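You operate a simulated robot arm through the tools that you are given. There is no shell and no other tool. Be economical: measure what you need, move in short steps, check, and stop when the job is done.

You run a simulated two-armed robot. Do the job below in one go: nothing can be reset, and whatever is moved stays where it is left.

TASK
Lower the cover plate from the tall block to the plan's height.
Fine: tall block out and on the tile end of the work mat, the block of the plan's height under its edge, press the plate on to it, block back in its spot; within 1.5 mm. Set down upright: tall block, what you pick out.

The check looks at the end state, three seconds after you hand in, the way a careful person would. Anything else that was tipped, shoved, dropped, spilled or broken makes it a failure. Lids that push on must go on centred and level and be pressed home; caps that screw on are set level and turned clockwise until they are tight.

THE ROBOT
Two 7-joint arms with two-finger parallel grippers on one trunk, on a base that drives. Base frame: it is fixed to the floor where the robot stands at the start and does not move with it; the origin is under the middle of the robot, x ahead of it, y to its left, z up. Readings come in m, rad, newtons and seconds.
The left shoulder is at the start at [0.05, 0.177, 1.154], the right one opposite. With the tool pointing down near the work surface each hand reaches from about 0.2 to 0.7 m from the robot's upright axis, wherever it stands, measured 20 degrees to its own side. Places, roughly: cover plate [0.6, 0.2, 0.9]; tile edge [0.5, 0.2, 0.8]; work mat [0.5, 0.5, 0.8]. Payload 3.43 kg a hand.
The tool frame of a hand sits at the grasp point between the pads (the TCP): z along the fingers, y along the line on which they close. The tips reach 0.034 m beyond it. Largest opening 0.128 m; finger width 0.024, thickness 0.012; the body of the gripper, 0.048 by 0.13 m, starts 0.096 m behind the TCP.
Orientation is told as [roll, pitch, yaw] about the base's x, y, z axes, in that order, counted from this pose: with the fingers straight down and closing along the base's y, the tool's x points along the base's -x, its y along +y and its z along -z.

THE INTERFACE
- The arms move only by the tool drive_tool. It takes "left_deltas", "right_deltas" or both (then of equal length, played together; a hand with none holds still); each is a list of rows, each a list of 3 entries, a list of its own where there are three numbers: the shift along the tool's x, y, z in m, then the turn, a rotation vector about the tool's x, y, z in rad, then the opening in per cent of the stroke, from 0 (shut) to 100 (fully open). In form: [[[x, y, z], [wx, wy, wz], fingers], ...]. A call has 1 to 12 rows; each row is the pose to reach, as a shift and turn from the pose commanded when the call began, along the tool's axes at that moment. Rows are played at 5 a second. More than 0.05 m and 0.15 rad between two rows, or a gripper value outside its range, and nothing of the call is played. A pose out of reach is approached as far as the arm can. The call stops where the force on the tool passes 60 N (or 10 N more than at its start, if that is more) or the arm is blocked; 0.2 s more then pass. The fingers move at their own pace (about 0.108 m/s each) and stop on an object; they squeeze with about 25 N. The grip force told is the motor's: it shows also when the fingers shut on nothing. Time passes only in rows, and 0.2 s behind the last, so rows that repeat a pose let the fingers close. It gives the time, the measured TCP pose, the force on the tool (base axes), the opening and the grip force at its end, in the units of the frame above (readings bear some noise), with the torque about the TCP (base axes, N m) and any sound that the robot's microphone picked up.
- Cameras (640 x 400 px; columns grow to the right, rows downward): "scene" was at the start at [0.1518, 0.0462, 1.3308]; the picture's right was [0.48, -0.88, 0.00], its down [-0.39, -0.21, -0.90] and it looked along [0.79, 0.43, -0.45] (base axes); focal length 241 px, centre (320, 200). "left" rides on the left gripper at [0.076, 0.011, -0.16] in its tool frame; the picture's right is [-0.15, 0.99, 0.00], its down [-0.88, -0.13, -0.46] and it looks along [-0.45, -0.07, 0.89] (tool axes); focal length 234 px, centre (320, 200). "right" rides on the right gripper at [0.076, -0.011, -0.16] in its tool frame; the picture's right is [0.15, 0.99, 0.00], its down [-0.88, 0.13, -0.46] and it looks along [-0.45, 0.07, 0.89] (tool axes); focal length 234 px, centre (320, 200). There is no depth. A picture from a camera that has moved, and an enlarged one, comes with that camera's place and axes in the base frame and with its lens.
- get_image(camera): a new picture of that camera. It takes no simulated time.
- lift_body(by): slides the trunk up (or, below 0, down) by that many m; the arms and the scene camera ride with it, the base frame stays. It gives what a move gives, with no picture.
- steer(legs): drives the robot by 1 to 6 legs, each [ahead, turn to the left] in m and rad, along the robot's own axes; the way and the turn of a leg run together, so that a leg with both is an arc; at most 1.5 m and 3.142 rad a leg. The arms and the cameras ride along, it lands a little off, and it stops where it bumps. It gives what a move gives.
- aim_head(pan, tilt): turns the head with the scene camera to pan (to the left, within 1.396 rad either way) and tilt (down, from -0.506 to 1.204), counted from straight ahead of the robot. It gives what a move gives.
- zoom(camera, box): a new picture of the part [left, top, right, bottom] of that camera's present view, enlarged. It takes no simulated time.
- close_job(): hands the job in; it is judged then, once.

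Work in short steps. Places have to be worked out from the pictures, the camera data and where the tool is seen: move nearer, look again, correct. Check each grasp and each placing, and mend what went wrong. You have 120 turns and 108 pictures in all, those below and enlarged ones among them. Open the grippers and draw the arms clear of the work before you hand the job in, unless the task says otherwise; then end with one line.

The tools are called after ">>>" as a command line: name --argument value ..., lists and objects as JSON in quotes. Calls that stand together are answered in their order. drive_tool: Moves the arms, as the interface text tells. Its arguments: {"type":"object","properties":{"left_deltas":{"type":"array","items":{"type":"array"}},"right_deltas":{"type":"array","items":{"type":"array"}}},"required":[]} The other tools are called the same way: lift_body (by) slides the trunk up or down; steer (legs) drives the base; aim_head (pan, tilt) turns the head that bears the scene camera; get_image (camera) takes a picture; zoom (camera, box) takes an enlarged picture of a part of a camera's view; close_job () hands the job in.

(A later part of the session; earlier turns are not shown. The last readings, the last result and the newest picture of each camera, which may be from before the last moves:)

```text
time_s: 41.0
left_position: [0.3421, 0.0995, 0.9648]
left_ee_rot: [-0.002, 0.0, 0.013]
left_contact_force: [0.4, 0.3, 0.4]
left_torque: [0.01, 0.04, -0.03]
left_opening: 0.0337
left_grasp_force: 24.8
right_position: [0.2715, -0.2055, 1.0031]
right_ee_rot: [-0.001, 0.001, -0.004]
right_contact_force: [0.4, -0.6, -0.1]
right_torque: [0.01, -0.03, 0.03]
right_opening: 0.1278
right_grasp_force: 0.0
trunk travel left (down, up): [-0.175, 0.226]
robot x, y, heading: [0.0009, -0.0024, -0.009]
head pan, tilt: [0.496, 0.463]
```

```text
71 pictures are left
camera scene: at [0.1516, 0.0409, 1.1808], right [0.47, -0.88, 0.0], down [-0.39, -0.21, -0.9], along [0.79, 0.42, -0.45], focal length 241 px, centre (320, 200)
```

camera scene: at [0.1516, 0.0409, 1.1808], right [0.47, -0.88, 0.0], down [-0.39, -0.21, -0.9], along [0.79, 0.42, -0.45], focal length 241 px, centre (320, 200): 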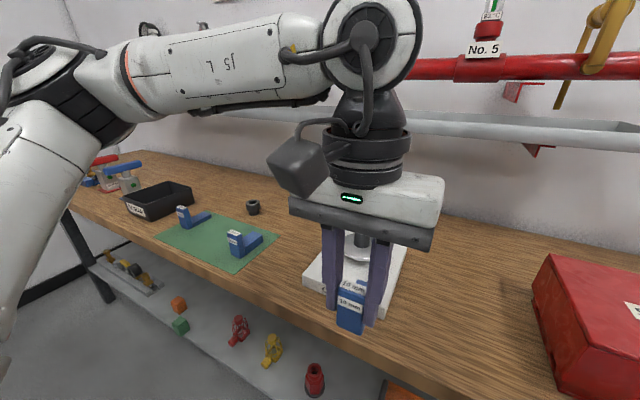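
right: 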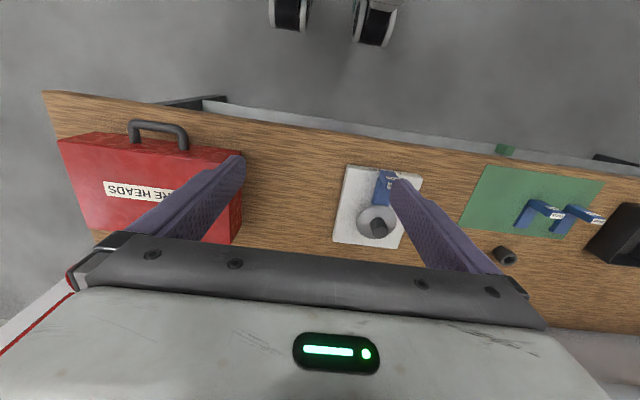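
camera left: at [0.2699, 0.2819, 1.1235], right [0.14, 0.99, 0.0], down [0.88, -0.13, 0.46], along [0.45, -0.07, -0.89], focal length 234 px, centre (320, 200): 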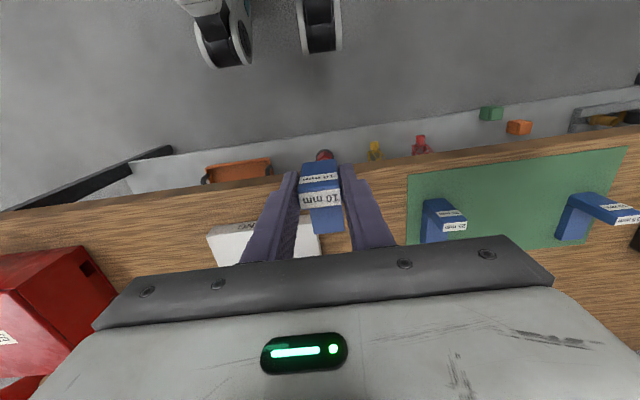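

Now I align the hand with the tile axis: y .161, x .365, yaw 0.

>>> drive_tool --left_deltas '[[[-0.01, 0.03, 0], [0, 0, 0.006], 0], [[-0.02, 0.061, 0], [0, 0, 0.013], 0], [[-0.02, 0.061, 0], [0, 0, 0.013], 0]]'

>>> get_image --camera "left"

>>> zoom --camera "scene" --box '[260, 200, 440, 350]'

```text
time_s: 41.8
left_position: [0.3615, 0.1603, 0.9635]
left_ee_rot: [-0.002, -0.001, 0.0]
left_contact_force: [0.1, 0.6, -1.0]
left_torque: [0.0, 0.0, 0.0]
left_opening: 0.0336
left_grasp_force: 25.3
right_position: [0.271, -0.2064, 1.0024]
right_ee_rot: [0.001, 0.0, -0.002]
right_contact_force: [0.1, -0.1, 0.4]
right_torque: [0.0, -0.01, 0.01]
right_opening: 0.1277
right_grasp_force: 0.1
trunk travel left (down, up): [-0.175, 0.226]
robot x, y, heading: [-0.0015, -0.0042, -0.005]
head pan, tilt: [0.496, 0.463]
```

```text
70 pictures are left
camera left: at [0.2858, 0.1732, 1.1234], right [0.15, 0.99, 0.0], down [0.88, -0.13, 0.46], along [0.45, -0.07, -0.89], focal length 234 px, centre (320, 200)
```

left: 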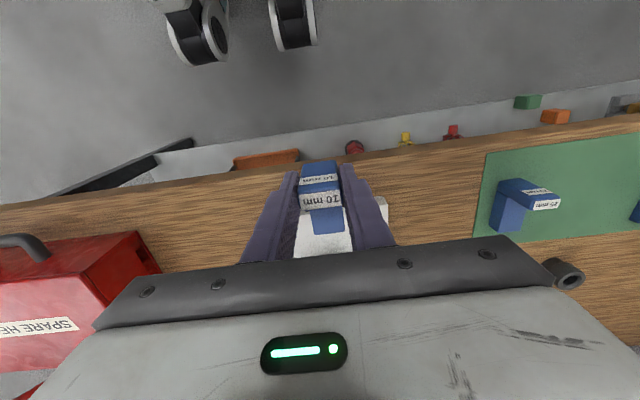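

```text
2.67 times, centred on (350, 275) of scene
camera zoom: at [0.1516, 0.0409, 1.1808], right [0.47, -0.88, 0.0], down [-0.39, -0.21, -0.9], along [0.79, 0.42, -0.45], focal length 643 px, centre (240, 0)
```

zoom: 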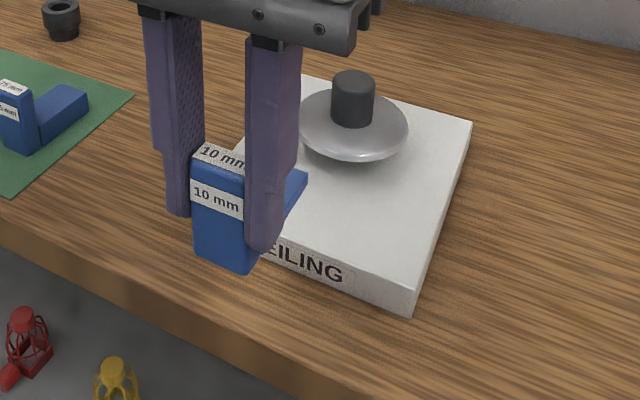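

I lower to z ≈ .897, about 6 mm above the tile contact height, and slide forward partway.

>>> drive_tool --left_deltas '[[[0, 0, 0.03], [0, 0, 0], 0], [[0, 0, 0.0665], [0, 0, 0], 0], [[-0.02, 0, 0.0665], [0, 0, 0], 0], [[-0.04, 0, 0.0665], [0, 0, 0], 0], [[-0.04, 0, 0.0665], [0, 0, 0], 0]]'

>>> zoom --camera "scene" --box '[290, 220, 430, 330]'

```text
time_s: 43.0
left_position: [0.402, 0.1607, 0.8983]
left_ee_rot: [-0.002, 0.0, 0.0]
left_contact_force: [0.1, -0.5, -1.1]
left_torque: [0.03, -0.02, -0.02]
left_opening: 0.0335
left_grasp_force: 24.6
right_position: [0.2718, -0.2049, 1.0026]
right_ee_rot: [-0.002, -0.001, -0.002]
right_contact_force: [-0.8, -0.1, 0.9]
right_torque: [0.03, 0.02, 0.0]
right_opening: 0.128
right_grasp_force: 0.0
trunk travel left (down, up): [-0.175, 0.226]
robot x, y, heading: [-0.004, -0.009, -0.007]
head pan, tilt: [0.496, 0.463]
```

```text
3.64 times, centred on (360, 275) of scene
camera zoom: at [0.1516, 0.0409, 1.1808], right [0.47, -0.88, 0.0], down [-0.39, -0.21, -0.9], along [0.79, 0.42, -0.45], focal length 877 px, centre (174, -73)
```

zoom: 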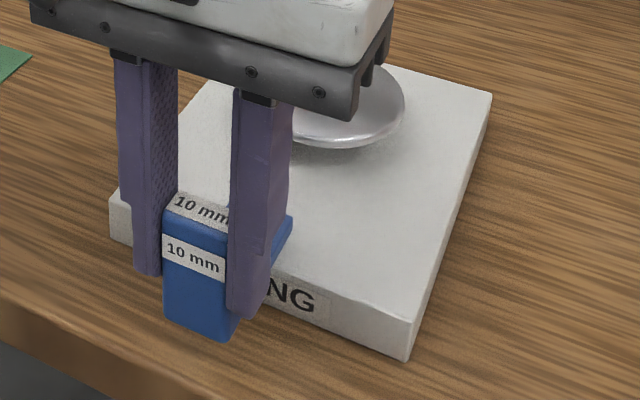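

I slide further in to x ≈ .456.

>>> drive_tool --left_deltas '[[[-0.015, 0, 0], [0, 0, 0], 0], [[-0.03, 0, 0], [0, 0, 0], 0], [[-0.042, 0, 0], [0, 0, 0], 0], [[-0.053, 0, 0], [0, 0, 0], 0], [[-0.053, 0, 0], [0, 0, 0], 0]]'

>>> zoom --camera "scene" --box '[290, 220, 430, 330]'

>>> zoom --camera "left" --box '[240, 130, 420, 270]'

```text
time_s: 44.2
left_position: [0.4538, 0.1617, 0.8979]
left_ee_rot: [-0.002, 0.0, 0.001]
left_contact_force: [0.0, 0.7, -1.1]
left_torque: [0.01, -0.01, 0.02]
left_opening: 0.0336
left_grasp_force: 24.9
right_position: [0.2715, -0.2067, 1.0021]
right_ee_rot: [0.0, 0.0, -0.001]
right_contact_force: [-0.8, -0.2, 0.5]
right_torque: [0.01, 0.03, 0.0]
right_opening: 0.128
right_grasp_force: 0.3
trunk travel left (down, up): [-0.175, 0.226]
robot x, y, heading: [0.0007, -0.0043, 0.004]
head pan, tilt: [0.496, 0.463]
```

```text
3.64 times, centred on (360, 275) of scene
camera zoom: at [0.1516, 0.0409, 1.1808], right [0.47, -0.88, 0.0], down [-0.39, -0.21, -0.9], along [0.79, 0.42, -0.45], focal length 877 px, centre (174, -73)
```

zoom: 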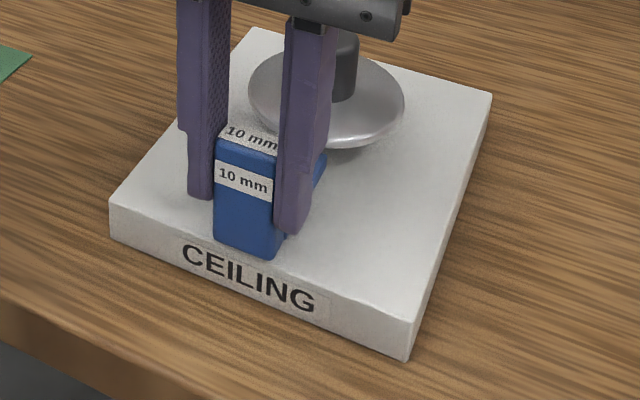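

```text
2.86 times, centred on (330, 200) of left
camera zoom: at [0.3782, 0.173, 1.0574], right [0.15, 0.99, 0.0], down [0.88, -0.13, 0.46], along [0.45, -0.07, -0.89], focal length 669 px, centre (291, 200)
```

zoom: 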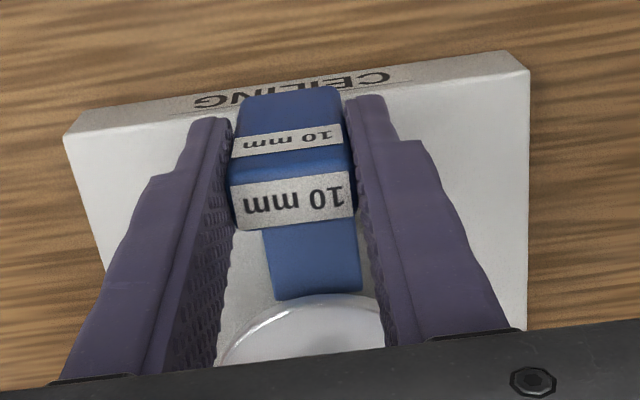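

The tongue end is at x ≈ .525 and the plate rim at ≈ .515, so overlap is small. I go 8 mm further in, then look before lowering.

>>> drive_tool --left_deltas '[[[-0.004, -0.001, 0], [0, 0, 0], 0], [[-0.008, -0.001, 0], [0, 0, 0], 0], [[-0.008, -0.001, 0], [0, 0, 0], 0]]'

>>> zoom --camera "left" --box '[240, 160, 420, 270]'

```text
time_s: 45.0
left_position: [0.4624, 0.1599, 0.8975]
left_ee_rot: [-0.001, -0.001, 0.001]
left_contact_force: [0.2, 0.2, -1.0]
left_torque: [-0.02, 0.02, 0.0]
left_opening: 0.0339
left_grasp_force: 25.0
right_position: [0.2715, -0.2056, 1.0019]
right_ee_rot: [0.001, 0.0, -0.002]
right_contact_force: [0.2, -0.5, 0.1]
right_torque: [0.03, -0.01, 0.0]
right_opening: 0.1281
right_grasp_force: 0.1
trunk travel left (down, up): [-0.175, 0.226]
robot x, y, heading: [-0.0045, -0.0071, -0.005]
head pan, tilt: [0.496, 0.463]
```

```text
3.56 times, centred on (330, 215) of left
camera zoom: at [0.3863, 0.1716, 1.0574], right [0.15, 0.99, 0.0], down [0.88, -0.13, 0.46], along [0.45, -0.07, -0.89], focal length 833 px, centre (284, 147)
```

zoom: 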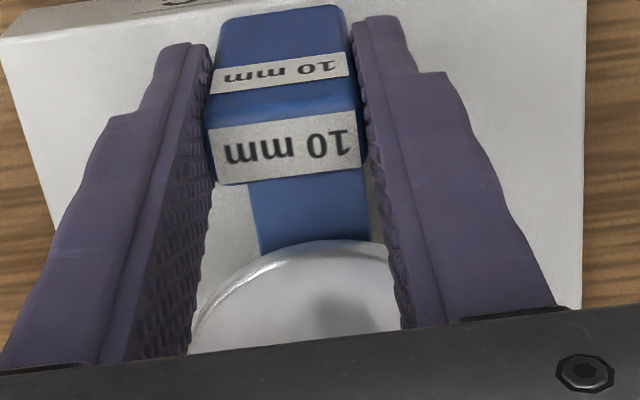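

Now the plate clearly overlaps the tongue. I lower to contact in 2 mm steps.

>>> drive_tool --left_deltas '[[[0, 0, 0.002], [0, 0, 0], 0], [[0, 0, 0.004], [0, 0, 0], 0], [[0, 0, 0.006], [0, 0, 0], 0], [[0, 0, 0.006], [0, 0, 0], 0]]'

```text
time_s: 46.0
left_position: [0.4614, 0.1597, 0.8916]
left_ee_rot: [-0.002, 0.001, 0.0]
left_contact_force: [0.7, 1.0, -1.3]
left_torque: [0.03, 0.01, -0.02]
left_opening: 0.0335
left_grasp_force: 24.9
right_position: [0.2718, -0.2048, 1.0027]
right_ee_rot: [0.001, 0.0, -0.005]
right_contact_force: [0.0, -0.2, -0.4]
right_torque: [-0.03, -0.04, 0.0]
right_opening: 0.128
right_grasp_force: 0.0
trunk travel left (down, up): [-0.175, 0.226]
robot x, y, heading: [-0.0029, -0.0029, -0.005]
head pan, tilt: [0.496, 0.463]
```

No contact yet; a few more millimetres.

>>> drive_tool --left_deltas '[[[0, 0, 0.0015], [0, 0, 0], 0], [[0, 0, 0.003], [0, 0, 0], 0], [[0, 0, 0.003], [0, 0, 0], 0]]'

```text
time_s: 46.8
left_position: [0.4611, 0.1592, 0.8887]
left_ee_rot: [-0.001, 0.001, 0.0]
left_contact_force: [-0.9, 0.5, -1.4]
left_torque: [-0.03, -0.01, 0.02]
left_opening: 0.0335
left_grasp_force: 25.7
right_position: [0.2725, -0.2059, 1.0024]
right_ee_rot: [-0.001, 0.001, -0.003]
right_contact_force: [-0.4, -0.6, 0.4]
right_torque: [0.0, 0.01, 0.01]
right_opening: 0.1281
right_grasp_force: 0.0
trunk travel left (down, up): [-0.175, 0.226]
robot x, y, heading: [-0.0018, -0.0032, -0.009]
head pan, tilt: [0.496, 0.463]
```

>>> drive_tool --left_deltas '[[[0, 0, 0.0015], [0, 0, 0], 0], [[0, 0, 0.003], [0, 0, 0], 0], [[0, 0, 0.003], [0, 0, 0], 0]]'

>>> zoom --camera "scene" --box '[310, 230, 410, 310]'

```text
time_s: 47.6
left_position: [0.4619, 0.1584, 0.8887]
left_ee_rot: [-0.003, -0.004, 0.0]
left_contact_force: [0.2, 1.5, 15.6]
left_torque: [0.22, 0.0, 0.01]
left_opening: 0.0334
left_grasp_force: 24.7
right_position: [0.2716, -0.2065, 1.0025]
right_ee_rot: [0.0, -0.001, -0.001]
right_contact_force: [0.0, -0.2, -0.4]
right_torque: [-0.01, 0.01, 0.0]
right_opening: 0.1277
right_grasp_force: 0.0
trunk travel left (down, up): [-0.175, 0.226]
robot x, y, heading: [-0.0014, -0.005, -0.006]
head pan, tilt: [0.496, 0.463]
```

```text
5.00 times, centred on (360, 270) of scene
camera zoom: at [0.1505, 0.0407, 1.1812], right [0.47, -0.88, 0.0], down [-0.39, -0.21, -0.9], along [0.79, 0.42, -0.44], focal length 1206 px, centre (120, -150)
```

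zoom: 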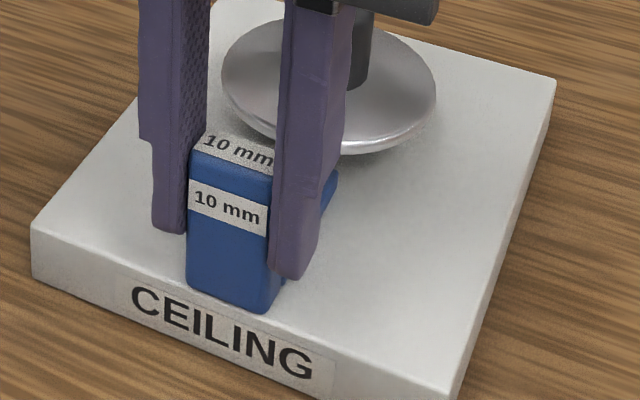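

Contact at z ≈ .888: the block sits on the tile. I ease, open and rise.

>>> drive_tool --left_deltas '[[[0, 0, -0.0018], [0, 0, 0], 0], [[0, 0, -0.0018], [0, 0, 0], 45], [[0, 0, -0.0018], [0, 0, 0], 45], [[0, 0, -0.0018], [0, 0, 0], 45], [[0, 0, -0.04], [0, 0, 0], 45], [[0, 0, -0.09], [0, 0, 0], 45], [[0.03, 0, -0.12], [0, 0, 0], 45], [[0.06, 0, -0.14], [0, 0, 0], 20], [[0.06, 0, -0.14], [0, 0, 0], 0], [[0.06, 0, -0.14], [0, 0, 0], 0]]'

>>> zoom --camera "left" --box '[220, 130, 420, 260]'

>>> zoom --camera "scene" --box '[290, 210, 430, 320]'

```text
time_s: 49.8
left_position: [0.4021, 0.159, 1.0258]
left_ee_rot: [-0.001, -0.001, 0.0]
left_contact_force: [-0.3, 0.8, -0.7]
left_torque: [-0.03, -0.04, 0.0]
left_opening: 0.0
left_grasp_force: 24.8
right_position: [0.2717, -0.2064, 1.0019]
right_ee_rot: [0.0, 0.0, -0.003]
right_contact_force: [0.6, -0.2, 0.5]
right_torque: [0.01, -0.01, 0.0]
right_opening: 0.1282
right_grasp_force: 0.0
trunk travel left (down, up): [-0.175, 0.226]
robot x, y, heading: [-0.0042, -0.0076, -0.005]
head pan, tilt: [0.496, 0.463]
```

```text
3.08 times, centred on (320, 195) of left
camera zoom: at [0.3256, 0.1715, 1.1853], right [0.15, 0.99, 0.0], down [0.88, -0.13, 0.46], along [0.45, -0.07, -0.89], focal length 720 px, centre (320, 215)
```

zoom: 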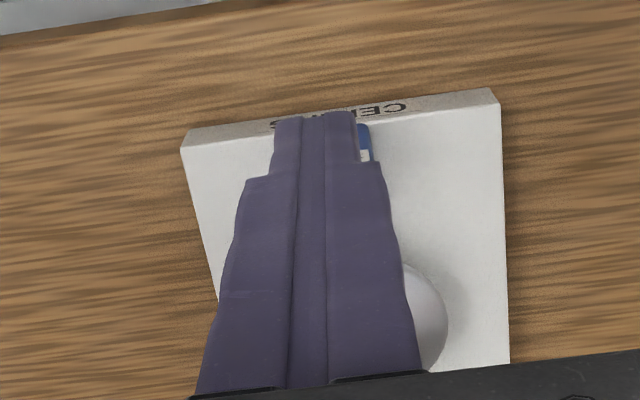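

```text
3.64 times, centred on (360, 265) of scene
camera zoom: at [0.1516, 0.0409, 1.1808], right [0.47, -0.88, 0.0], down [-0.39, -0.21, -0.9], along [0.79, 0.42, -0.45], focal length 877 px, centre (174, -36)
```

zoom: 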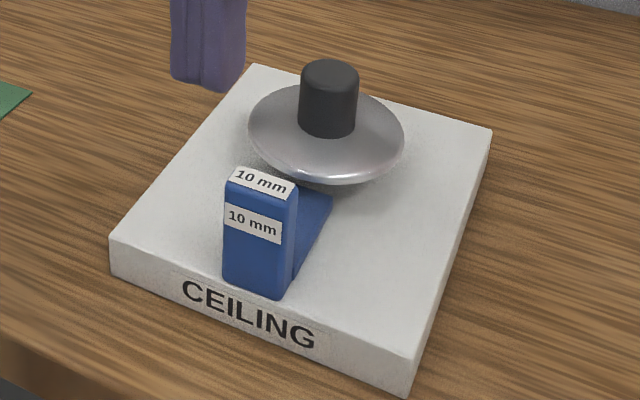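

The 10 mm block stands under the plate edge. I move the closed fingers over the black knob (≈[.556, .159], top ≈ .909) and hover above it.

>>> drive_tool --left_deltas '[[[-0.04, 0, 0], [0, 0, 0], 0], [[-0.08, 0, 0], [0, 0, 0], 0], [[-0.12, 0, 0], [0, 0, 0], 0], [[-0.154, 0, 0], [0, 0, 0], 0], [[-0.154, 0, 0.03], [0, 0, 0], 0], [[-0.154, 0, 0.06], [0, 0, 0], 0], [[-0.154, 0, 0.06], [0, 0, 0], 0]]'

>>> zoom --camera "scene" --box '[290, 190, 430, 320]'

>>> zoom --camera "left" --box '[220, 80, 420, 230]'

```text
time_s: 51.4
left_position: [0.5128, 0.2117, 0.9939]
left_ee_rot: [-0.001, -0.001, 0.0]
left_contact_force: [-0.5, -0.2, 1.0]
left_torque: [0.01, 0.04, 0.03]
left_opening: 0.0002
left_grasp_force: 24.9
left hand out of reach, approached as far as the arm can: row 1, 2, 3, 4, 5, 6, 7
right_position: [0.2723, -0.2053, 1.0024]
right_ee_rot: [0.0, 0.0, -0.001]
right_contact_force: [-0.6, -0.1, 1.0]
right_torque: [-0.03, 0.03, 0.0]
right_opening: 0.1279
right_grasp_force: 0.1
trunk travel left (down, up): [-0.175, 0.226]
robot x, y, heading: [0.0013, -0.0061, 0.003]
head pan, tilt: [0.496, 0.463]
```

```text
3.08 times, centred on (360, 255) of scene
camera zoom: at [0.1518, 0.0411, 1.1808], right [0.47, -0.88, 0.0], down [-0.39, -0.21, -0.9], along [0.79, 0.42, -0.45], focal length 742 px, centre (197, 31)
```

zoom: 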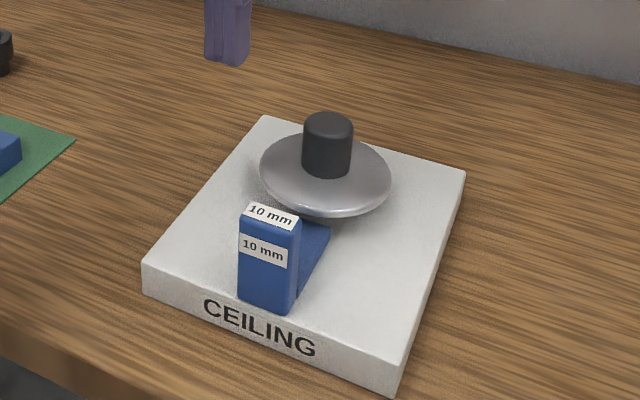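

```text
2.67 times, centred on (320, 155) of left
camera zoom: at [0.4365, 0.2245, 1.1527], right [0.15, 0.99, 0.0], down [0.88, -0.13, 0.46], along [0.45, -0.07, -0.89], focal length 624 px, centre (320, 320)
```

zoom: 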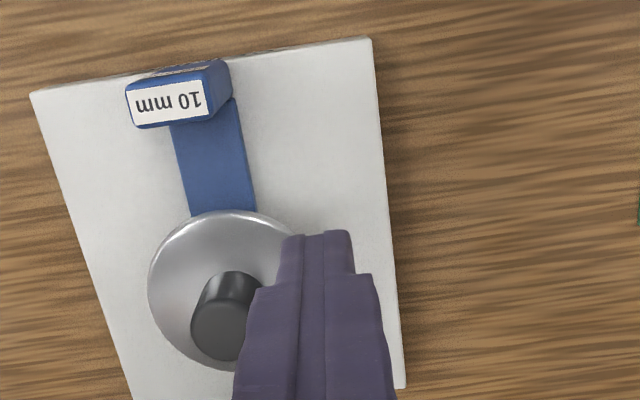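

The hand stopped early because it was too high relative to the shoulder. I raise the trunk 6 cm and re-approach lower relative to it.

>>> lift_body --by 0.06

>>> drive_tool --left_deltas '[[[0, 0, 0.04], [0, 0, 0], 0], [[0, 0, 0.08], [0, 0, 0], 0], [[-0.01, -0.02, 0.09], [0, 0, 0], 0], [[-0.02, -0.035, 0.09], [0, 0, 0], 0], [[-0.033, -0.0525, 0.09], [0, 0, 0], 0], [[-0.043, -0.0525, 0.09], [0, 0, 0], 0], [[-0.043, -0.0525, 0.09], [0, 0, 0], 0]]'

>>> zoom --camera "scene" --box '[290, 210, 430, 340]'

>>> zoom --camera "left" --box '[220, 80, 420, 230]'

```text
time_s: 52.4
left_position: [0.5118, 0.2117, 1.0528]
left_ee_rot: [-0.002, 0.0, -0.001]
left_contact_force: [-0.4, -0.2, 0.8]
left_torque: [0.01, 0.02, 0.03]
left_opening: 0.0
left_grasp_force: 24.6
right_position: [0.2712, -0.2067, 1.0624]
right_ee_rot: [0.0, 0.001, -0.003]
right_contact_force: [0.8, -1.2, -0.1]
right_torque: [-0.03, 0.03, 0.04]
right_opening: 0.1281
right_grasp_force: 0.0
trunk travel left (down, up): [-0.235, 0.166]
robot x, y, heading: [-0.0027, -0.003, -0.001]
head pan, tilt: [0.496, 0.463]
```

```text
time_s: 54.0
left_position: [0.5223, 0.188, 0.9595]
left_ee_rot: [-0.002, -0.004, 0.0]
left_contact_force: [0.2, -0.7, 0.1]
left_torque: [0.06, -0.05, -0.01]
left_opening: 0.0
left_grasp_force: 24.9
left hand out of reach, approached as far as the arm can: row 4, 5, 6, 7
right_position: [0.2725, -0.2049, 1.0628]
right_ee_rot: [0.001, 0.0, -0.006]
right_contact_force: [0.7, 0.3, -0.4]
right_torque: [0.01, 0.01, -0.01]
right_opening: 0.1283
right_grasp_force: 0.1
trunk travel left (down, up): [-0.235, 0.166]
robot x, y, heading: [0.0013, -0.0051, -0.003]
head pan, tilt: [0.496, 0.463]
```

```text
3.08 times, centred on (360, 275) of scene
camera zoom: at [0.1515, 0.0409, 1.2408], right [0.47, -0.88, 0.0], down [-0.39, -0.21, -0.9], along [0.79, 0.42, -0.45], focal length 742 px, centre (197, -31)
```

zoom: 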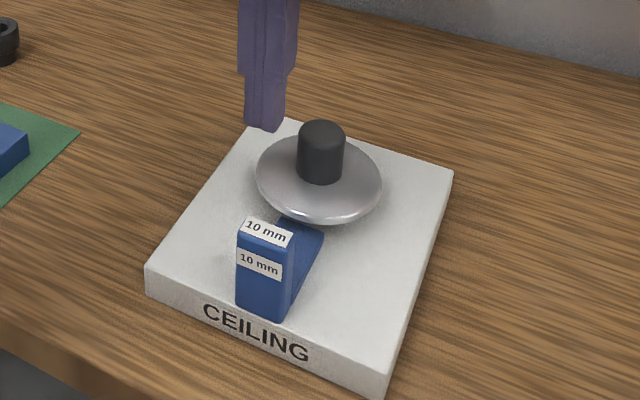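

```text
2.67 times, centred on (320, 155) of left
camera zoom: at [0.4462, 0.2002, 1.1188], right [0.15, 0.99, 0.0], down [0.88, -0.13, 0.46], along [0.45, -0.07, -0.89], focal length 624 px, centre (320, 320)
```

zoom: 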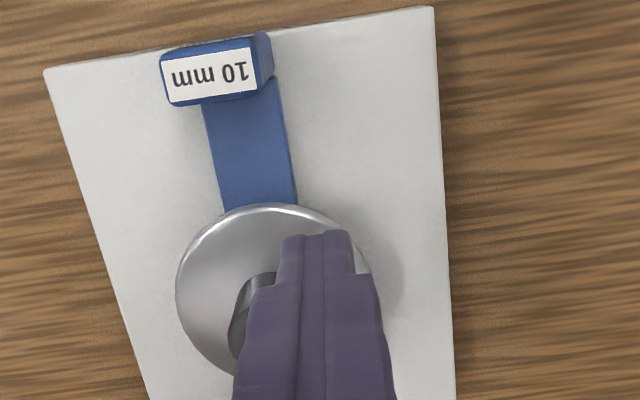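

The limit lies on the inward side, so turning the robot right will bring the knob to a better bearing. I raise and retract the hand, then turn by −0.3 rad.

>>> drive_tool --left_deltas '[[[0, 0.01, -0.03], [0, 0, 0], 0], [[0.03, 0.03, -0.06], [0, 0, 0], 0], [[0.07, 0.04, -0.07], [0, 0, 0], 0], [[0.11, 0.05, -0.07], [0, 0, 0], 0]]'

>>> steer --legs '[[0, -0.3]]'

```text
time_s: 55.0
left_position: [0.4118, 0.2383, 1.0292]
left_ee_rot: [-0.003, -0.001, -0.001]
left_contact_force: [-0.2, -0.1, 0.2]
left_torque: [0.02, 0.03, -0.02]
left_opening: 0.0
left_grasp_force: 25.0
right_position: [0.2719, -0.2057, 1.0624]
right_ee_rot: [0.0, -0.001, -0.002]
right_contact_force: [0.6, 0.3, -0.5]
right_torque: [0.0, -0.03, -0.01]
right_opening: 0.128
right_grasp_force: 0.0
trunk travel left (down, up): [-0.235, 0.166]
robot x, y, heading: [-0.0, -0.0018, 0.004]
head pan, tilt: [0.496, 0.463]
```

```text
time_s: 56.4
left_position: [0.4667, 0.1062, 1.0298]
left_ee_rot: [-0.002, -0.002, -0.301]
left_contact_force: [-0.2, 0.3, 0.2]
left_torque: [0.01, 0.03, 0.01]
left_opening: 0.0
left_grasp_force: 24.8
right_position: [0.2006, -0.2772, 1.0632]
right_ee_rot: [0.0, 0.001, -0.302]
right_contact_force: [0.0, 0.2, -0.4]
right_torque: [0.01, 0.01, 0.03]
right_opening: 0.1278
right_grasp_force: 0.0
trunk travel left (down, up): [-0.235, 0.166]
robot x, y, heading: [0.0023, -0.0055, -0.3]
head pan, tilt: [0.496, 0.463]
```

Now I move over the knob at [.556, .159], in the rotated tool frame, staying ~20 mm above it.

>>> drive_tool --left_deltas '[[[-0.023, 0.026, 0.0], [0, 0, 0], 0], [[-0.046, 0.052, 0.01], [0, 0, 0], 0], [[-0.0693, 0.077, 0.03], [0, 0, 0], 0], [[-0.0693, 0.077, 0.06], [0, 0, 0], 0], [[-0.0693, 0.077, 0.06], [0, 0, 0], 0]]'

>>> get_image --camera "scene"

>>> zoom --camera "left" --box '[220, 80, 420, 230]'

```text
time_s: 57.5
left_position: [0.5532, 0.1571, 0.9693]
left_ee_rot: [0.0, -0.002, -0.3]
left_contact_force: [-0.6, 0.4, -0.4]
left_torque: [0.02, 0.0, 0.01]
left_opening: 0.0001
left_grasp_force: 25.3
right_position: [0.2006, -0.2771, 1.0624]
right_ee_rot: [0.001, -0.001, -0.303]
right_contact_force: [-0.4, 0.4, 0.2]
right_torque: [-0.04, 0.0, 0.01]
right_opening: 0.1281
right_grasp_force: 0.1
trunk travel left (down, up): [-0.235, 0.166]
robot x, y, heading: [-0.0033, -0.0019, -0.306]
head pan, tilt: [0.496, 0.463]
```

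```text
57 pictures are left
camera scene: at [0.1576, -0.0055, 1.2409], right [0.19, -0.98, 0.0], down [-0.44, -0.09, -0.9], along [0.88, 0.17, -0.45], focal length 241 px, centre (320, 200)
```

scene: 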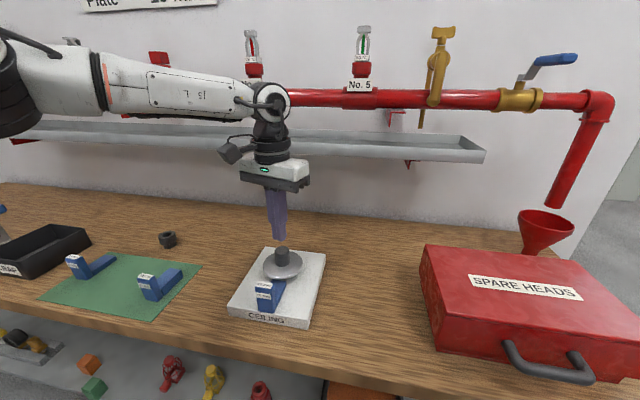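

```text
2.67 times, centred on (320, 155) of left
camera zoom: at [0.4853, 0.1918, 1.1294], right [0.43, 0.9, 0.0], down [0.8, -0.38, 0.46], along [0.41, -0.2, -0.89], focal length 624 px, centre (320, 320)
```

zoom: 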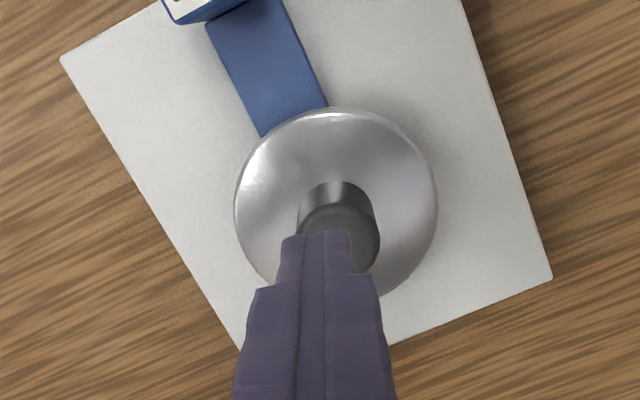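

In reach. The knob centre measures ≈[.558, .162]; I correct by about 5 mm and press down gradually to just short of the expected stop.

>>> drive_tool --left_deltas '[[[-0.0025, 0.0055, 0.01], [0, 0, 0], 0], [[-0.0025, 0.0055, 0.02], [0, 0, 0], 0], [[-0.0025, 0.0055, 0.024], [0, 0, 0], 0], [[-0.0025, 0.0055, 0.027], [0, 0, 0], 0], [[-0.0025, 0.0055, 0.03], [0, 0, 0], 0]]'

>>> zoom --camera "scene" --box '[210, 220, 350, 335]'

```text
time_s: 58.8
left_position: [0.5583, 0.1635, 0.9414]
left_ee_rot: [-0.003, 0.0, -0.3]
left_contact_force: [-0.5, 0.1, 0.7]
left_torque: [0.01, 0.01, 0.0]
left_opening: 0.0
left_grasp_force: 25.1
right_position: [0.1998, -0.2775, 1.0636]
right_ee_rot: [-0.001, 0.0, -0.301]
right_contact_force: [-0.2, 0.1, -0.3]
right_torque: [0.01, -0.01, 0.0]
right_opening: 0.1281
right_grasp_force: 0.1
trunk travel left (down, up): [-0.235, 0.166]
robot x, y, heading: [-0.0005, -0.0048, -0.302]
head pan, tilt: [0.496, 0.463]
```

```text
3.48 times, centred on (280, 278) of scene
camera zoom: at [0.1576, -0.0054, 1.2408], right [0.19, -0.98, 0.0], down [-0.44, -0.09, -0.9], along [0.88, 0.17, -0.45], focal length 839 px, centre (459, -70)
```

zoom: 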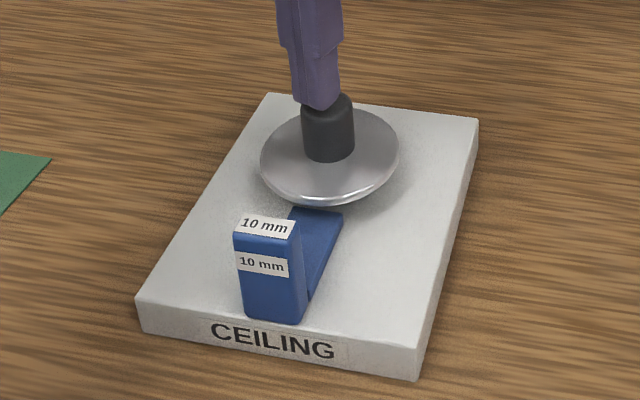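

Almost touching, about 3 mm off to the left in this view. I correct and press down 8 mm.

>>> drive_tool --left_deltas '[[[-0.0009, -0.0029, 0], [0, 0, 0], 0], [[-0.0009, -0.0029, 0.002], [0, 0, 0], 0], [[-0.0009, -0.0029, 0.004], [0, 0, 0], 0], [[-0.0009, -0.0029, 0.006], [0, 0, 0], 0], [[-0.0009, -0.0029, 0.008], [0, 0, 0], 0]]'

>>> zoom --camera "scene" --box '[210, 220, 350, 335]'

```text
time_s: 60.0
left_position: [0.5592, 0.1597, 0.9332]
left_ee_rot: [-0.002, 0.0, -0.299]
left_contact_force: [0.5, 0.6, 3.0]
left_torque: [0.03, 0.04, 0.0]
left_opening: 0.0
left_grasp_force: 24.3
right_position: [0.2001, -0.2774, 1.0624]
right_ee_rot: [0.0, 0.0, -0.301]
right_contact_force: [0.6, -0.4, -0.1]
right_torque: [0.0, 0.02, -0.02]
right_opening: 0.1282
right_grasp_force: 0.1
trunk travel left (down, up): [-0.235, 0.166]
robot x, y, heading: [0.0006, -0.0052, -0.303]
head pan, tilt: [0.496, 0.463]
```

```text
3.48 times, centred on (280, 278) of scene
camera zoom: at [0.1574, -0.0054, 1.2409], right [0.19, -0.98, 0.0], down [-0.44, -0.09, -0.9], along [0.88, 0.17, -0.45], focal length 839 px, centre (459, -70)
```

zoom: 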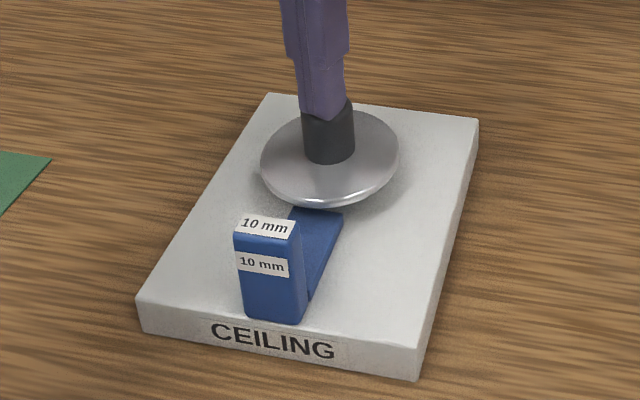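

Contact begins at .933 (knob top ≈ .899). I press another 12 mm.

>>> drive_tool --left_deltas '[[[0, 0, 0.002], [0, 0, 0], 0], [[0, 0, 0.004], [0, 0, 0], 0], [[0, 0, 0.006], [0, 0, 0], 0], [[0, 0, 0.008], [0, 0, 0], 0], [[0, 0, 0.01], [0, 0, 0], 0], [[0, 0, 0.012], [0, 0, 0], 0], [[0, 0, 0.012], [0, 0, 0], 0]]'

>>> zoom --camera "scene" --box '[210, 220, 350, 335]'

```text
time_s: 61.5
left_position: [0.5595, 0.1598, 0.9196]
left_ee_rot: [-0.001, 0.001, -0.3]
left_contact_force: [-0.3, -0.8, 1.3]
left_torque: [-0.06, 0.01, -0.02]
left_opening: 0.0
left_grasp_force: 25.3
right_position: [0.1998, -0.2781, 1.0621]
right_ee_rot: [0.001, 0.001, -0.302]
right_contact_force: [-0.4, 0.2, 0.1]
right_torque: [0.01, 0.04, 0.04]
right_opening: 0.128
right_grasp_force: 0.2
trunk travel left (down, up): [-0.235, 0.166]
robot x, y, heading: [0.0009, -0.0049, -0.306]
head pan, tilt: [0.496, 0.463]
```

```text
3.48 times, centred on (280, 278) of scene
camera zoom: at [0.1575, -0.0055, 1.2408], right [0.19, -0.98, 0.0], down [-0.44, -0.09, -0.9], along [0.88, 0.17, -0.45], focal length 839 px, centre (459, -70)
```

zoom: 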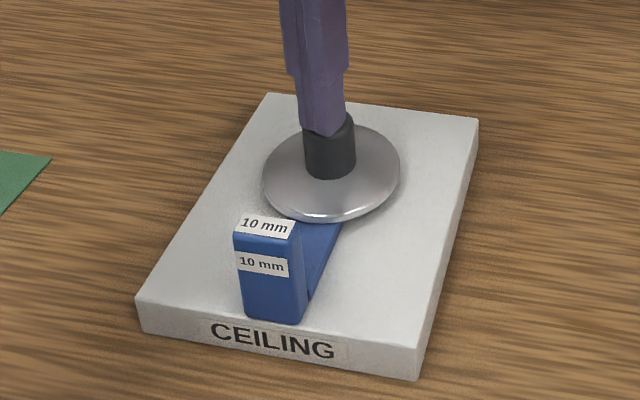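

The plate follows easily. Down further in 1 mm steps until it rests on the block.

>>> drive_tool --left_deltas '[[[0, 0, 0.001], [0, 0, 0], 0], [[0, 0, 0.002], [0, 0, 0], 0], [[0, 0, 0.0025], [0, 0, 0], 0], [[0, 0, 0.0025], [0, 0, 0], 0]]'

```text
time_s: 62.5
left_position: [0.559, 0.1593, 0.9188]
left_ee_rot: [-0.002, -0.003, -0.298]
left_contact_force: [-0.2, 2.9, 4.6]
left_torque: [0.13, 0.03, 0.0]
left_opening: 0.0
left_grasp_force: 24.7
right_position: [0.2002, -0.2763, 1.0617]
right_ee_rot: [0.001, -0.001, -0.301]
right_contact_force: [0.1, -0.5, 0.4]
right_torque: [-0.03, 0.0, -0.02]
right_opening: 0.1281
right_grasp_force: 0.1
trunk travel left (down, up): [-0.235, 0.166]
robot x, y, heading: [-0.0017, -0.0025, -0.301]
head pan, tilt: [0.496, 0.463]
```

Force starts to rise; a little more to make sure it is seated.

>>> drive_tool --left_deltas '[[[0, 0, 0.001], [0, 0, 0], 0], [[0, 0, 0.002], [0, 0, 0], 0], [[0, 0, 0.003], [0, 0, 0], 0], [[0, 0, 0.003], [0, 0, 0], 0]]'

>>> zoom --camera "scene" --box '[210, 220, 350, 335]'

```text
time_s: 63.5
left_position: [0.5581, 0.1605, 0.9183]
left_ee_rot: [-0.001, -0.006, -0.299]
left_contact_force: [1.8, 8.8, 27.3]
left_torque: [0.41, 0.19, -0.11]
left_opening: 0.0
left_grasp_force: 24.6
right_position: [0.1975, -0.2762, 1.0627]
right_ee_rot: [0.0, -0.001, -0.304]
right_contact_force: [-0.1, -0.5, -0.1]
right_torque: [-0.02, -0.02, 0.02]
right_opening: 0.1278
right_grasp_force: 0.1
trunk travel left (down, up): [-0.235, 0.166]
robot x, y, heading: [0.0031, -0.0045, -0.304]
head pan, tilt: [0.496, 0.463]
```

```text
3.48 times, centred on (280, 278) of scene
camera zoom: at [0.1555, -0.0052, 1.2414], right [0.19, -0.98, 0.0], down [-0.44, -0.09, -0.9], along [0.88, 0.17, -0.44], focal length 839 px, centre (459, -70)
```

zoom: 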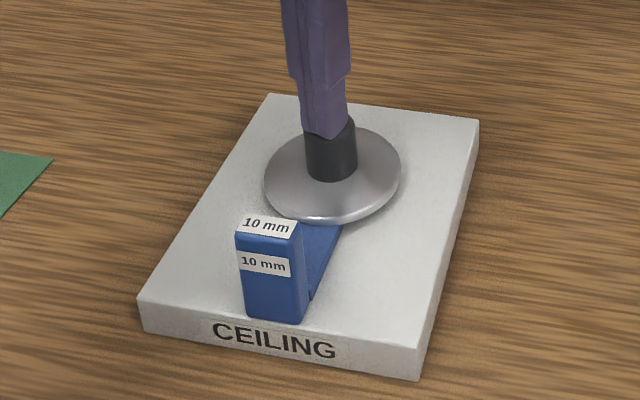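

The plate is seated on the block (27 N, 15 mm travel). I ease off and rise straight up.

>>> drive_tool --left_deltas '[[[0, 0, -0.003], [0, 0, 0], 0], [[0, 0, -0.006], [0, 0, 0], 0], [[0, 0, -0.03], [0, 0, 0], 0], [[0, 0, -0.07], [0, 0, 0], 0], [[0.04, 0, -0.09], [0, 0, 0], 0], [[0.08, 0, -0.11], [0, 0, 0], 0]]'

>>> zoom --camera "scene" --box '[210, 220, 350, 335]'

```text
time_s: 65.0
left_position: [0.4806, 0.1832, 1.0251]
left_ee_rot: [-0.002, -0.003, -0.298]
left_contact_force: [0.4, 0.0, 0.3]
left_torque: [0.0, -0.01, 0.01]
left_opening: 0.0
left_grasp_force: 25.3
right_position: [0.2007, -0.2777, 1.0635]
right_ee_rot: [0.0, -0.001, -0.302]
right_contact_force: [0.4, 0.2, 0.1]
right_torque: [0.01, -0.01, 0.02]
right_opening: 0.1283
right_grasp_force: 0.0
trunk travel left (down, up): [-0.235, 0.166]
robot x, y, heading: [-0.0025, -0.0014, -0.306]
head pan, tilt: [0.496, 0.463]
```

```text
3.48 times, centred on (280, 278) of scene
camera zoom: at [0.1571, -0.0052, 1.2409], right [0.19, -0.98, 0.0], down [-0.44, -0.09, -0.9], along [0.88, 0.17, -0.44], focal length 839 px, centre (459, -70)
```

zoom: 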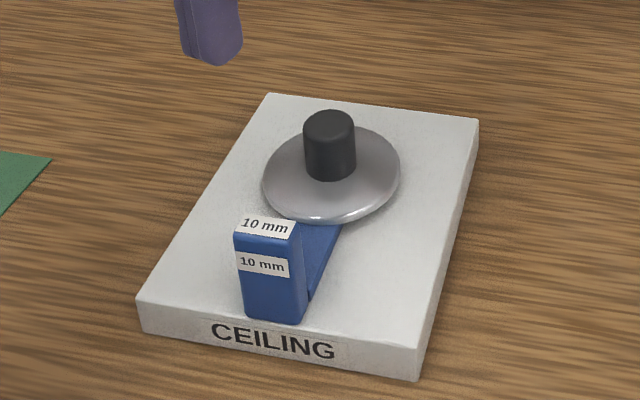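

The plate stays put. I open the fingers, turn the hand back to yaw 0 and hover above the 10 mm block's pillar.

>>> drive_tool --left_deltas '[[[0.004, -0.01, 0.0], [0, 0, -0.1], 20], [[0.008, -0.02, 0.01], [0, 0, -0.2], 45], [[0.011, -0.0285, 0.03], [0, 0, -0.298], 45], [[0.011, -0.0285, 0.05], [0, 0, -0.298], 45], [[0.011, -0.0285, 0.05], [0, 0, -0.298], 45]]'

>>> zoom --camera "left" --box '[240, 120, 420, 260]'

```text
time_s: 66.2
left_position: [0.4634, 0.1594, 0.9749]
left_ee_rot: [-0.002, 0.0, -0.001]
left_contact_force: [-0.6, 0.3, -0.5]
left_torque: [0.02, 0.0, 0.0]
left_opening: 0.0575
left_grasp_force: 0.1
right_position: [0.2004, -0.2779, 1.0619]
right_ee_rot: [0.0, 0.0, -0.302]
right_contact_force: [1.0, -0.1, 0.2]
right_torque: [0.0, -0.02, 0.02]
right_opening: 0.128
right_grasp_force: 0.0
trunk travel left (down, up): [-0.235, 0.166]
robot x, y, heading: [-0.0005, -0.006, -0.302]
head pan, tilt: [0.496, 0.463]
```

```text
2.86 times, centred on (330, 190) of left
camera zoom: at [0.3878, 0.1715, 1.134], right [0.15, 0.99, 0.0], down [0.88, -0.13, 0.46], along [0.45, -0.07, -0.89], focal length 669 px, centre (291, 229)
```

zoom: 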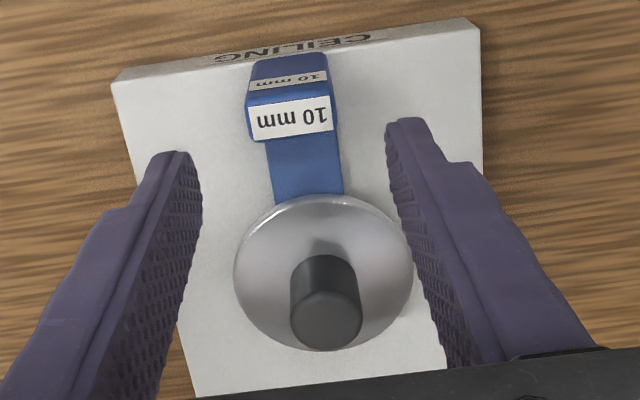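

The hand is reachable and aligned (pillar at [.462, .160]). I go down to the release height and close.

>>> drive_tool --left_deltas '[[[0.001, 0.0005, 0.04], [0, 0, 0], 45], [[0.001, 0.0005, 0.085], [0, 0, 0], 45], [[0.001, 0.0005, 0.085], [0, 0, 0], 45], [[0.001, 0.0005, 0.085], [0, 0, 0], 0], [[0.001, 0.0005, 0.085], [0, 0, 0], 0], [[0.001, 0.0005, 0.085], [0, 0, 0], 0]]'

>>> zoom --camera "scene" --box '[210, 220, 350, 335]'

```text
time_s: 67.5
left_position: [0.4625, 0.1597, 0.8893]
left_ee_rot: [-0.004, -0.001, 0.0]
left_contact_force: [-0.5, 0.8, -0.4]
left_torque: [-0.02, -0.04, 0.0]
left_opening: 0.0336
left_grasp_force: 25.0
right_position: [0.2011, -0.2771, 1.062]
right_ee_rot: [0.0, -0.002, -0.303]
right_contact_force: [-1.2, 0.2, -0.5]
right_torque: [-0.01, 0.02, -0.02]
right_opening: 0.128
right_grasp_force: 0.0
trunk travel left (down, up): [-0.235, 0.166]
robot x, y, heading: [-0.0008, -0.0053, -0.302]
head pan, tilt: [0.496, 0.463]
```

```text
3.48 times, centred on (280, 278) of scene
camera zoom: at [0.1576, -0.0055, 1.2408], right [0.19, -0.98, 0.0], down [-0.44, -0.09, -0.9], along [0.88, 0.17, -0.45], focal length 839 px, centre (459, -70)
```

zoom: 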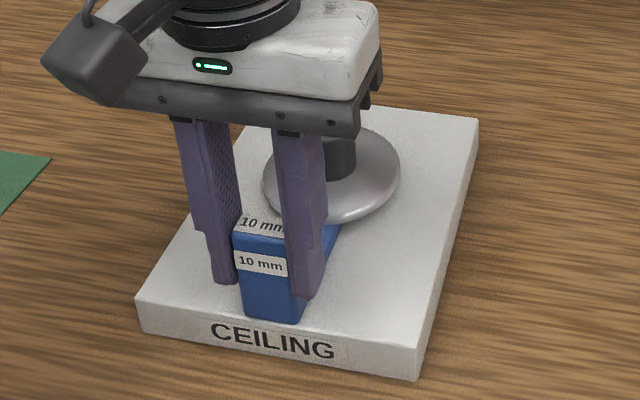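

Gripped. I slide it straight out along −x without lifting.

>>> drive_tool --left_deltas '[[[0.007, 0, 0], [0, 0, 0], 0], [[0.014, 0, 0], [0, 0, 0], 0], [[0.021, 0, 0], [0, 0, 0], 0], [[0.03, 0, 0], [0, 0, 0], 0], [[0.045, 0, 0], [0, 0, 0], 0], [[0.07, 0, 0], [0, 0, 0], 0], [[0.1, 0, -0.01], [0, 0, 0], 0], [[0.1, 0, -0.05], [0, 0, 0], 0], [[0.1, 0, -0.09], [0, 0, 0], 0]]'

>>> zoom --camera "scene" --box '[210, 220, 350, 335]'

```text
time_s: 69.5
left_position: [0.3625, 0.1591, 0.9788]
left_ee_rot: [-0.001, 0.0, -0.001]
left_contact_force: [0.9, -1.1, 0.0]
left_torque: [0.02, 0.05, 0.01]
left_opening: 0.0336
left_grasp_force: 25.5
right_position: [0.2006, -0.2781, 1.0617]
right_ee_rot: [0.0, 0.0, -0.301]
right_contact_force: [-0.6, 0.0, 0.2]
right_torque: [-0.02, 0.01, 0.0]
right_opening: 0.1278
right_grasp_force: 0.1
trunk travel left (down, up): [-0.235, 0.166]
robot x, y, heading: [0.0036, -0.0052, -0.302]
head pan, tilt: [0.496, 0.463]
```

```text
3.48 times, centred on (280, 278) of scene
camera zoom: at [0.1575, -0.0055, 1.2408], right [0.19, -0.98, 0.0], down [-0.44, -0.09, -0.9], along [0.88, 0.17, -0.45], focal length 839 px, centre (459, -70)
```

zoom: 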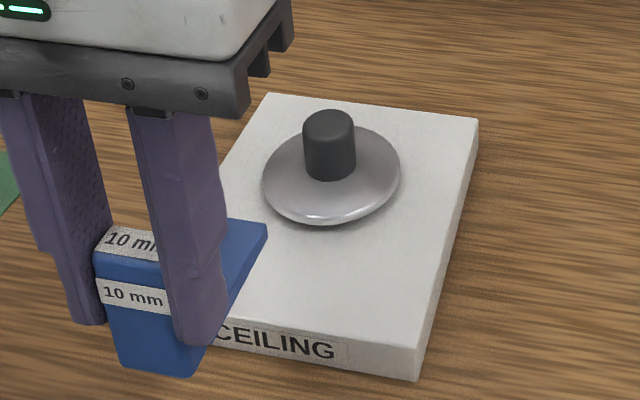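

The plate keeps its height and looks level. I now drive the base left again to return the block to its spot on the mat.

>>> steer --legs '[[0, 1.873], [0.172, 0], [0, -1.571]]'

>>> get_image --camera "scene"

```text
time_s: 79.3
left_position: [0.2982, 0.4356, 0.9785]
left_ee_rot: [-0.004, -0.001, 0.305]
left_contact_force: [-0.2, 0.0, 0.1]
left_torque: [0.01, 0.01, -0.02]
left_opening: 0.0337
left_grasp_force: 25.0
right_position: [0.2741, -0.0308, 1.0641]
right_ee_rot: [0.0, 0.0, 0.006]
right_contact_force: [0.0, 0.1, -0.3]
right_torque: [0.03, -0.02, 0.0]
right_opening: 0.1281
right_grasp_force: 0.0
trunk travel left (down, up): [-0.235, 0.166]
robot x, y, heading: [-0.002, 0.171, 0.004]
head pan, tilt: [0.496, 0.463]
```

```text
47 pictures are left
camera scene: at [0.1518, 0.2157, 1.2408], right [0.48, -0.88, 0.0], down [-0.39, -0.21, -0.9], along [0.78, 0.43, -0.45], focal length 241 px, centre (320, 200)
```

scene: 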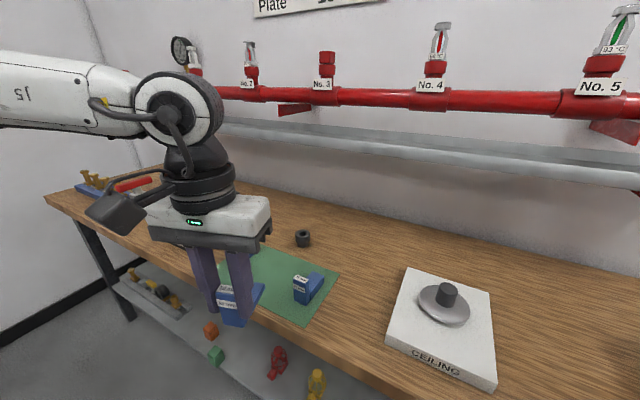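

I turn the hand back to yaw 0 while moving up and toward the mat, then lower the trunk to the height that worked before.

>>> drive_tool --left_deltas '[[[0, 0, -0.03], [0, 0, 0.05], 0], [[-0.01, 0.006, -0.06], [0, 0, 0.12], 0], [[-0.043, 0.026, -0.06], [0, 0, 0.18], 0], [[-0.076, 0.046, -0.06], [0, 0, 0.24], 0], [[-0.105, 0.063, -0.06], [0, 0, 0.28], 0], [[-0.1318, 0.0791, -0.06], [0, 0, 0.305], 0], [[-0.1318, 0.0791, -0.06], [0, 0, 0.305], 0]]'

>>> lift_body --by -0.06

>>> get_image --camera "left"

```text
time_s: 80.9
left_position: [0.3986, 0.5508, 1.0383]
left_ee_rot: [-0.002, -0.002, -0.002]
left_contact_force: [0.5, 0.1, -0.6]
left_torque: [0.01, 0.04, 0.04]
left_opening: 0.0336
left_grasp_force: 24.9
right_position: [0.2741, -0.0302, 1.0625]
right_ee_rot: [-0.001, -0.001, 0.006]
right_contact_force: [-0.8, 0.3, -0.7]
right_torque: [0.01, 0.0, 0.0]
right_opening: 0.1281
right_grasp_force: 0.1
trunk travel left (down, up): [-0.235, 0.166]
robot x, y, heading: [0.0003, 0.1713, 0.003]
head pan, tilt: [0.496, 0.463]
```

```text
time_s: 81.9
left_position: [0.3997, 0.5504, 0.9787]
left_ee_rot: [-0.004, -0.002, -0.001]
left_contact_force: [-0.4, 0.8, -1.0]
left_torque: [0.01, 0.05, -0.02]
left_opening: 0.0338
left_grasp_force: 24.8
right_position: [0.2738, -0.0297, 1.0024]
right_ee_rot: [-0.001, 0.0, 0.004]
right_contact_force: [-0.1, 0.6, 0.4]
right_torque: [0.01, -0.02, 0.0]
right_opening: 0.1281
right_grasp_force: 0.0
trunk travel left (down, up): [-0.175, 0.226]
robot x, y, heading: [0.0006, 0.1708, 0.005]
head pan, tilt: [0.496, 0.463]
```

```text
46 pictures are left
camera left: at [0.3235, 0.5628, 1.1376], right [0.15, 0.99, 0.0], down [0.88, -0.13, 0.46], along [0.45, -0.07, -0.89], focal length 234 px, centre (320, 200)
```

left: 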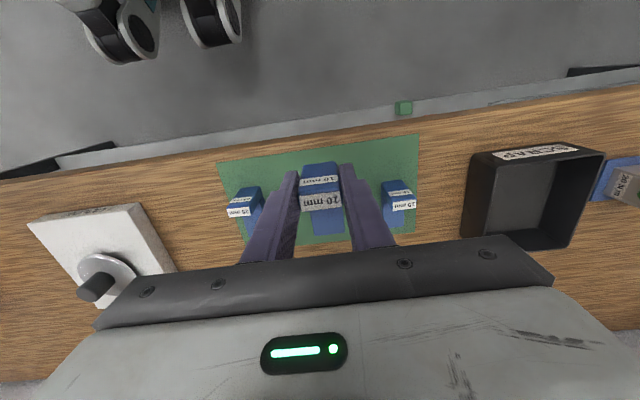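

Surroundings are unchanged. I move over the home spot and lower to about 7 mm above contact.

>>> drive_tool --left_deltas '[[[-0.043, 0, 0.02], [0, 0, 0], 0], [[-0.086, 0.0005, 0.04], [0, 0, 0], 0], [[-0.086, 0.0005, 0.08], [0, 0, 0], 0], [[-0.086, 0.0005, 0.112], [0, 0, 0], 0], [[-0.086, 0.0005, 0.112], [0, 0, 0], 0]]'

>>> zoom --camera "scene" --box '[190, 230, 350, 340]'

```text
time_s: 83.1
left_position: [0.4853, 0.5503, 0.8664]
left_ee_rot: [-0.001, -0.003, 0.001]
left_contact_force: [-0.1, -0.3, -1.7]
left_torque: [-0.01, 0.01, 0.05]
left_opening: 0.0337
left_grasp_force: 25.2
right_position: [0.2735, -0.0306, 1.0025]
right_ee_rot: [0.001, 0.0, 0.006]
right_contact_force: [-0.4, -0.8, -0.3]
right_torque: [-0.02, 0.02, -0.01]
right_opening: 0.1281
right_grasp_force: 0.0
trunk travel left (down, up): [-0.175, 0.226]
robot x, y, heading: [0.0016, 0.1687, 0.002]
head pan, tilt: [0.496, 0.463]
```

```text
3.64 times, centred on (270, 285) of scene
camera zoom: at [0.1519, 0.2158, 1.1808], right [0.48, -0.88, 0.0], down [-0.39, -0.21, -0.9], along [0.78, 0.43, -0.45], focal length 877 px, centre (502, -109)
```

zoom: 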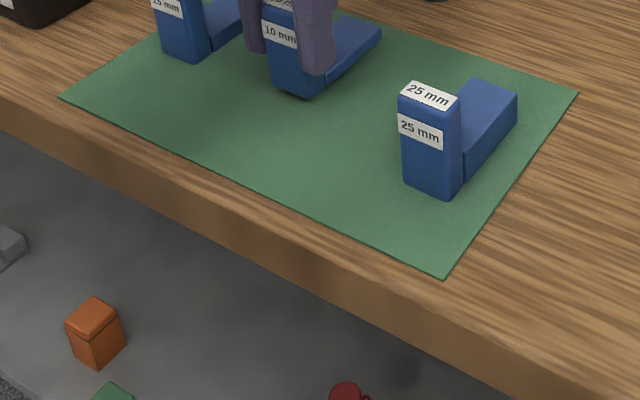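

Lowering in small steps to contact.

>>> drive_tool --left_deltas '[[[0, 0.0005, 0.003], [0, 0, 0], 0], [[0, 0.0005, 0.0055], [0, 0, 0], 0], [[0, 0.0005, 0.0075], [0, 0, 0], 0], [[0, 0.0005, 0.0075], [0, 0, 0], 0]]'

```text
time_s: 84.1
left_position: [0.4869, 0.5508, 0.8581]
left_ee_rot: [-0.003, 0.0, 0.001]
left_contact_force: [-0.8, 0.6, -0.8]
left_torque: [-0.01, -0.01, 0.0]
left_opening: 0.0335
left_grasp_force: 24.8
right_position: [0.2729, -0.0311, 1.0014]
right_ee_rot: [0.001, -0.001, 0.004]
right_contact_force: [-0.6, 0.5, 0.6]
right_torque: [0.01, 0.01, 0.01]
right_opening: 0.128
right_grasp_force: 0.0
trunk travel left (down, up): [-0.175, 0.226]
robot x, y, heading: [0.0035, 0.1702, 0.009]
head pan, tilt: [0.496, 0.463]
```

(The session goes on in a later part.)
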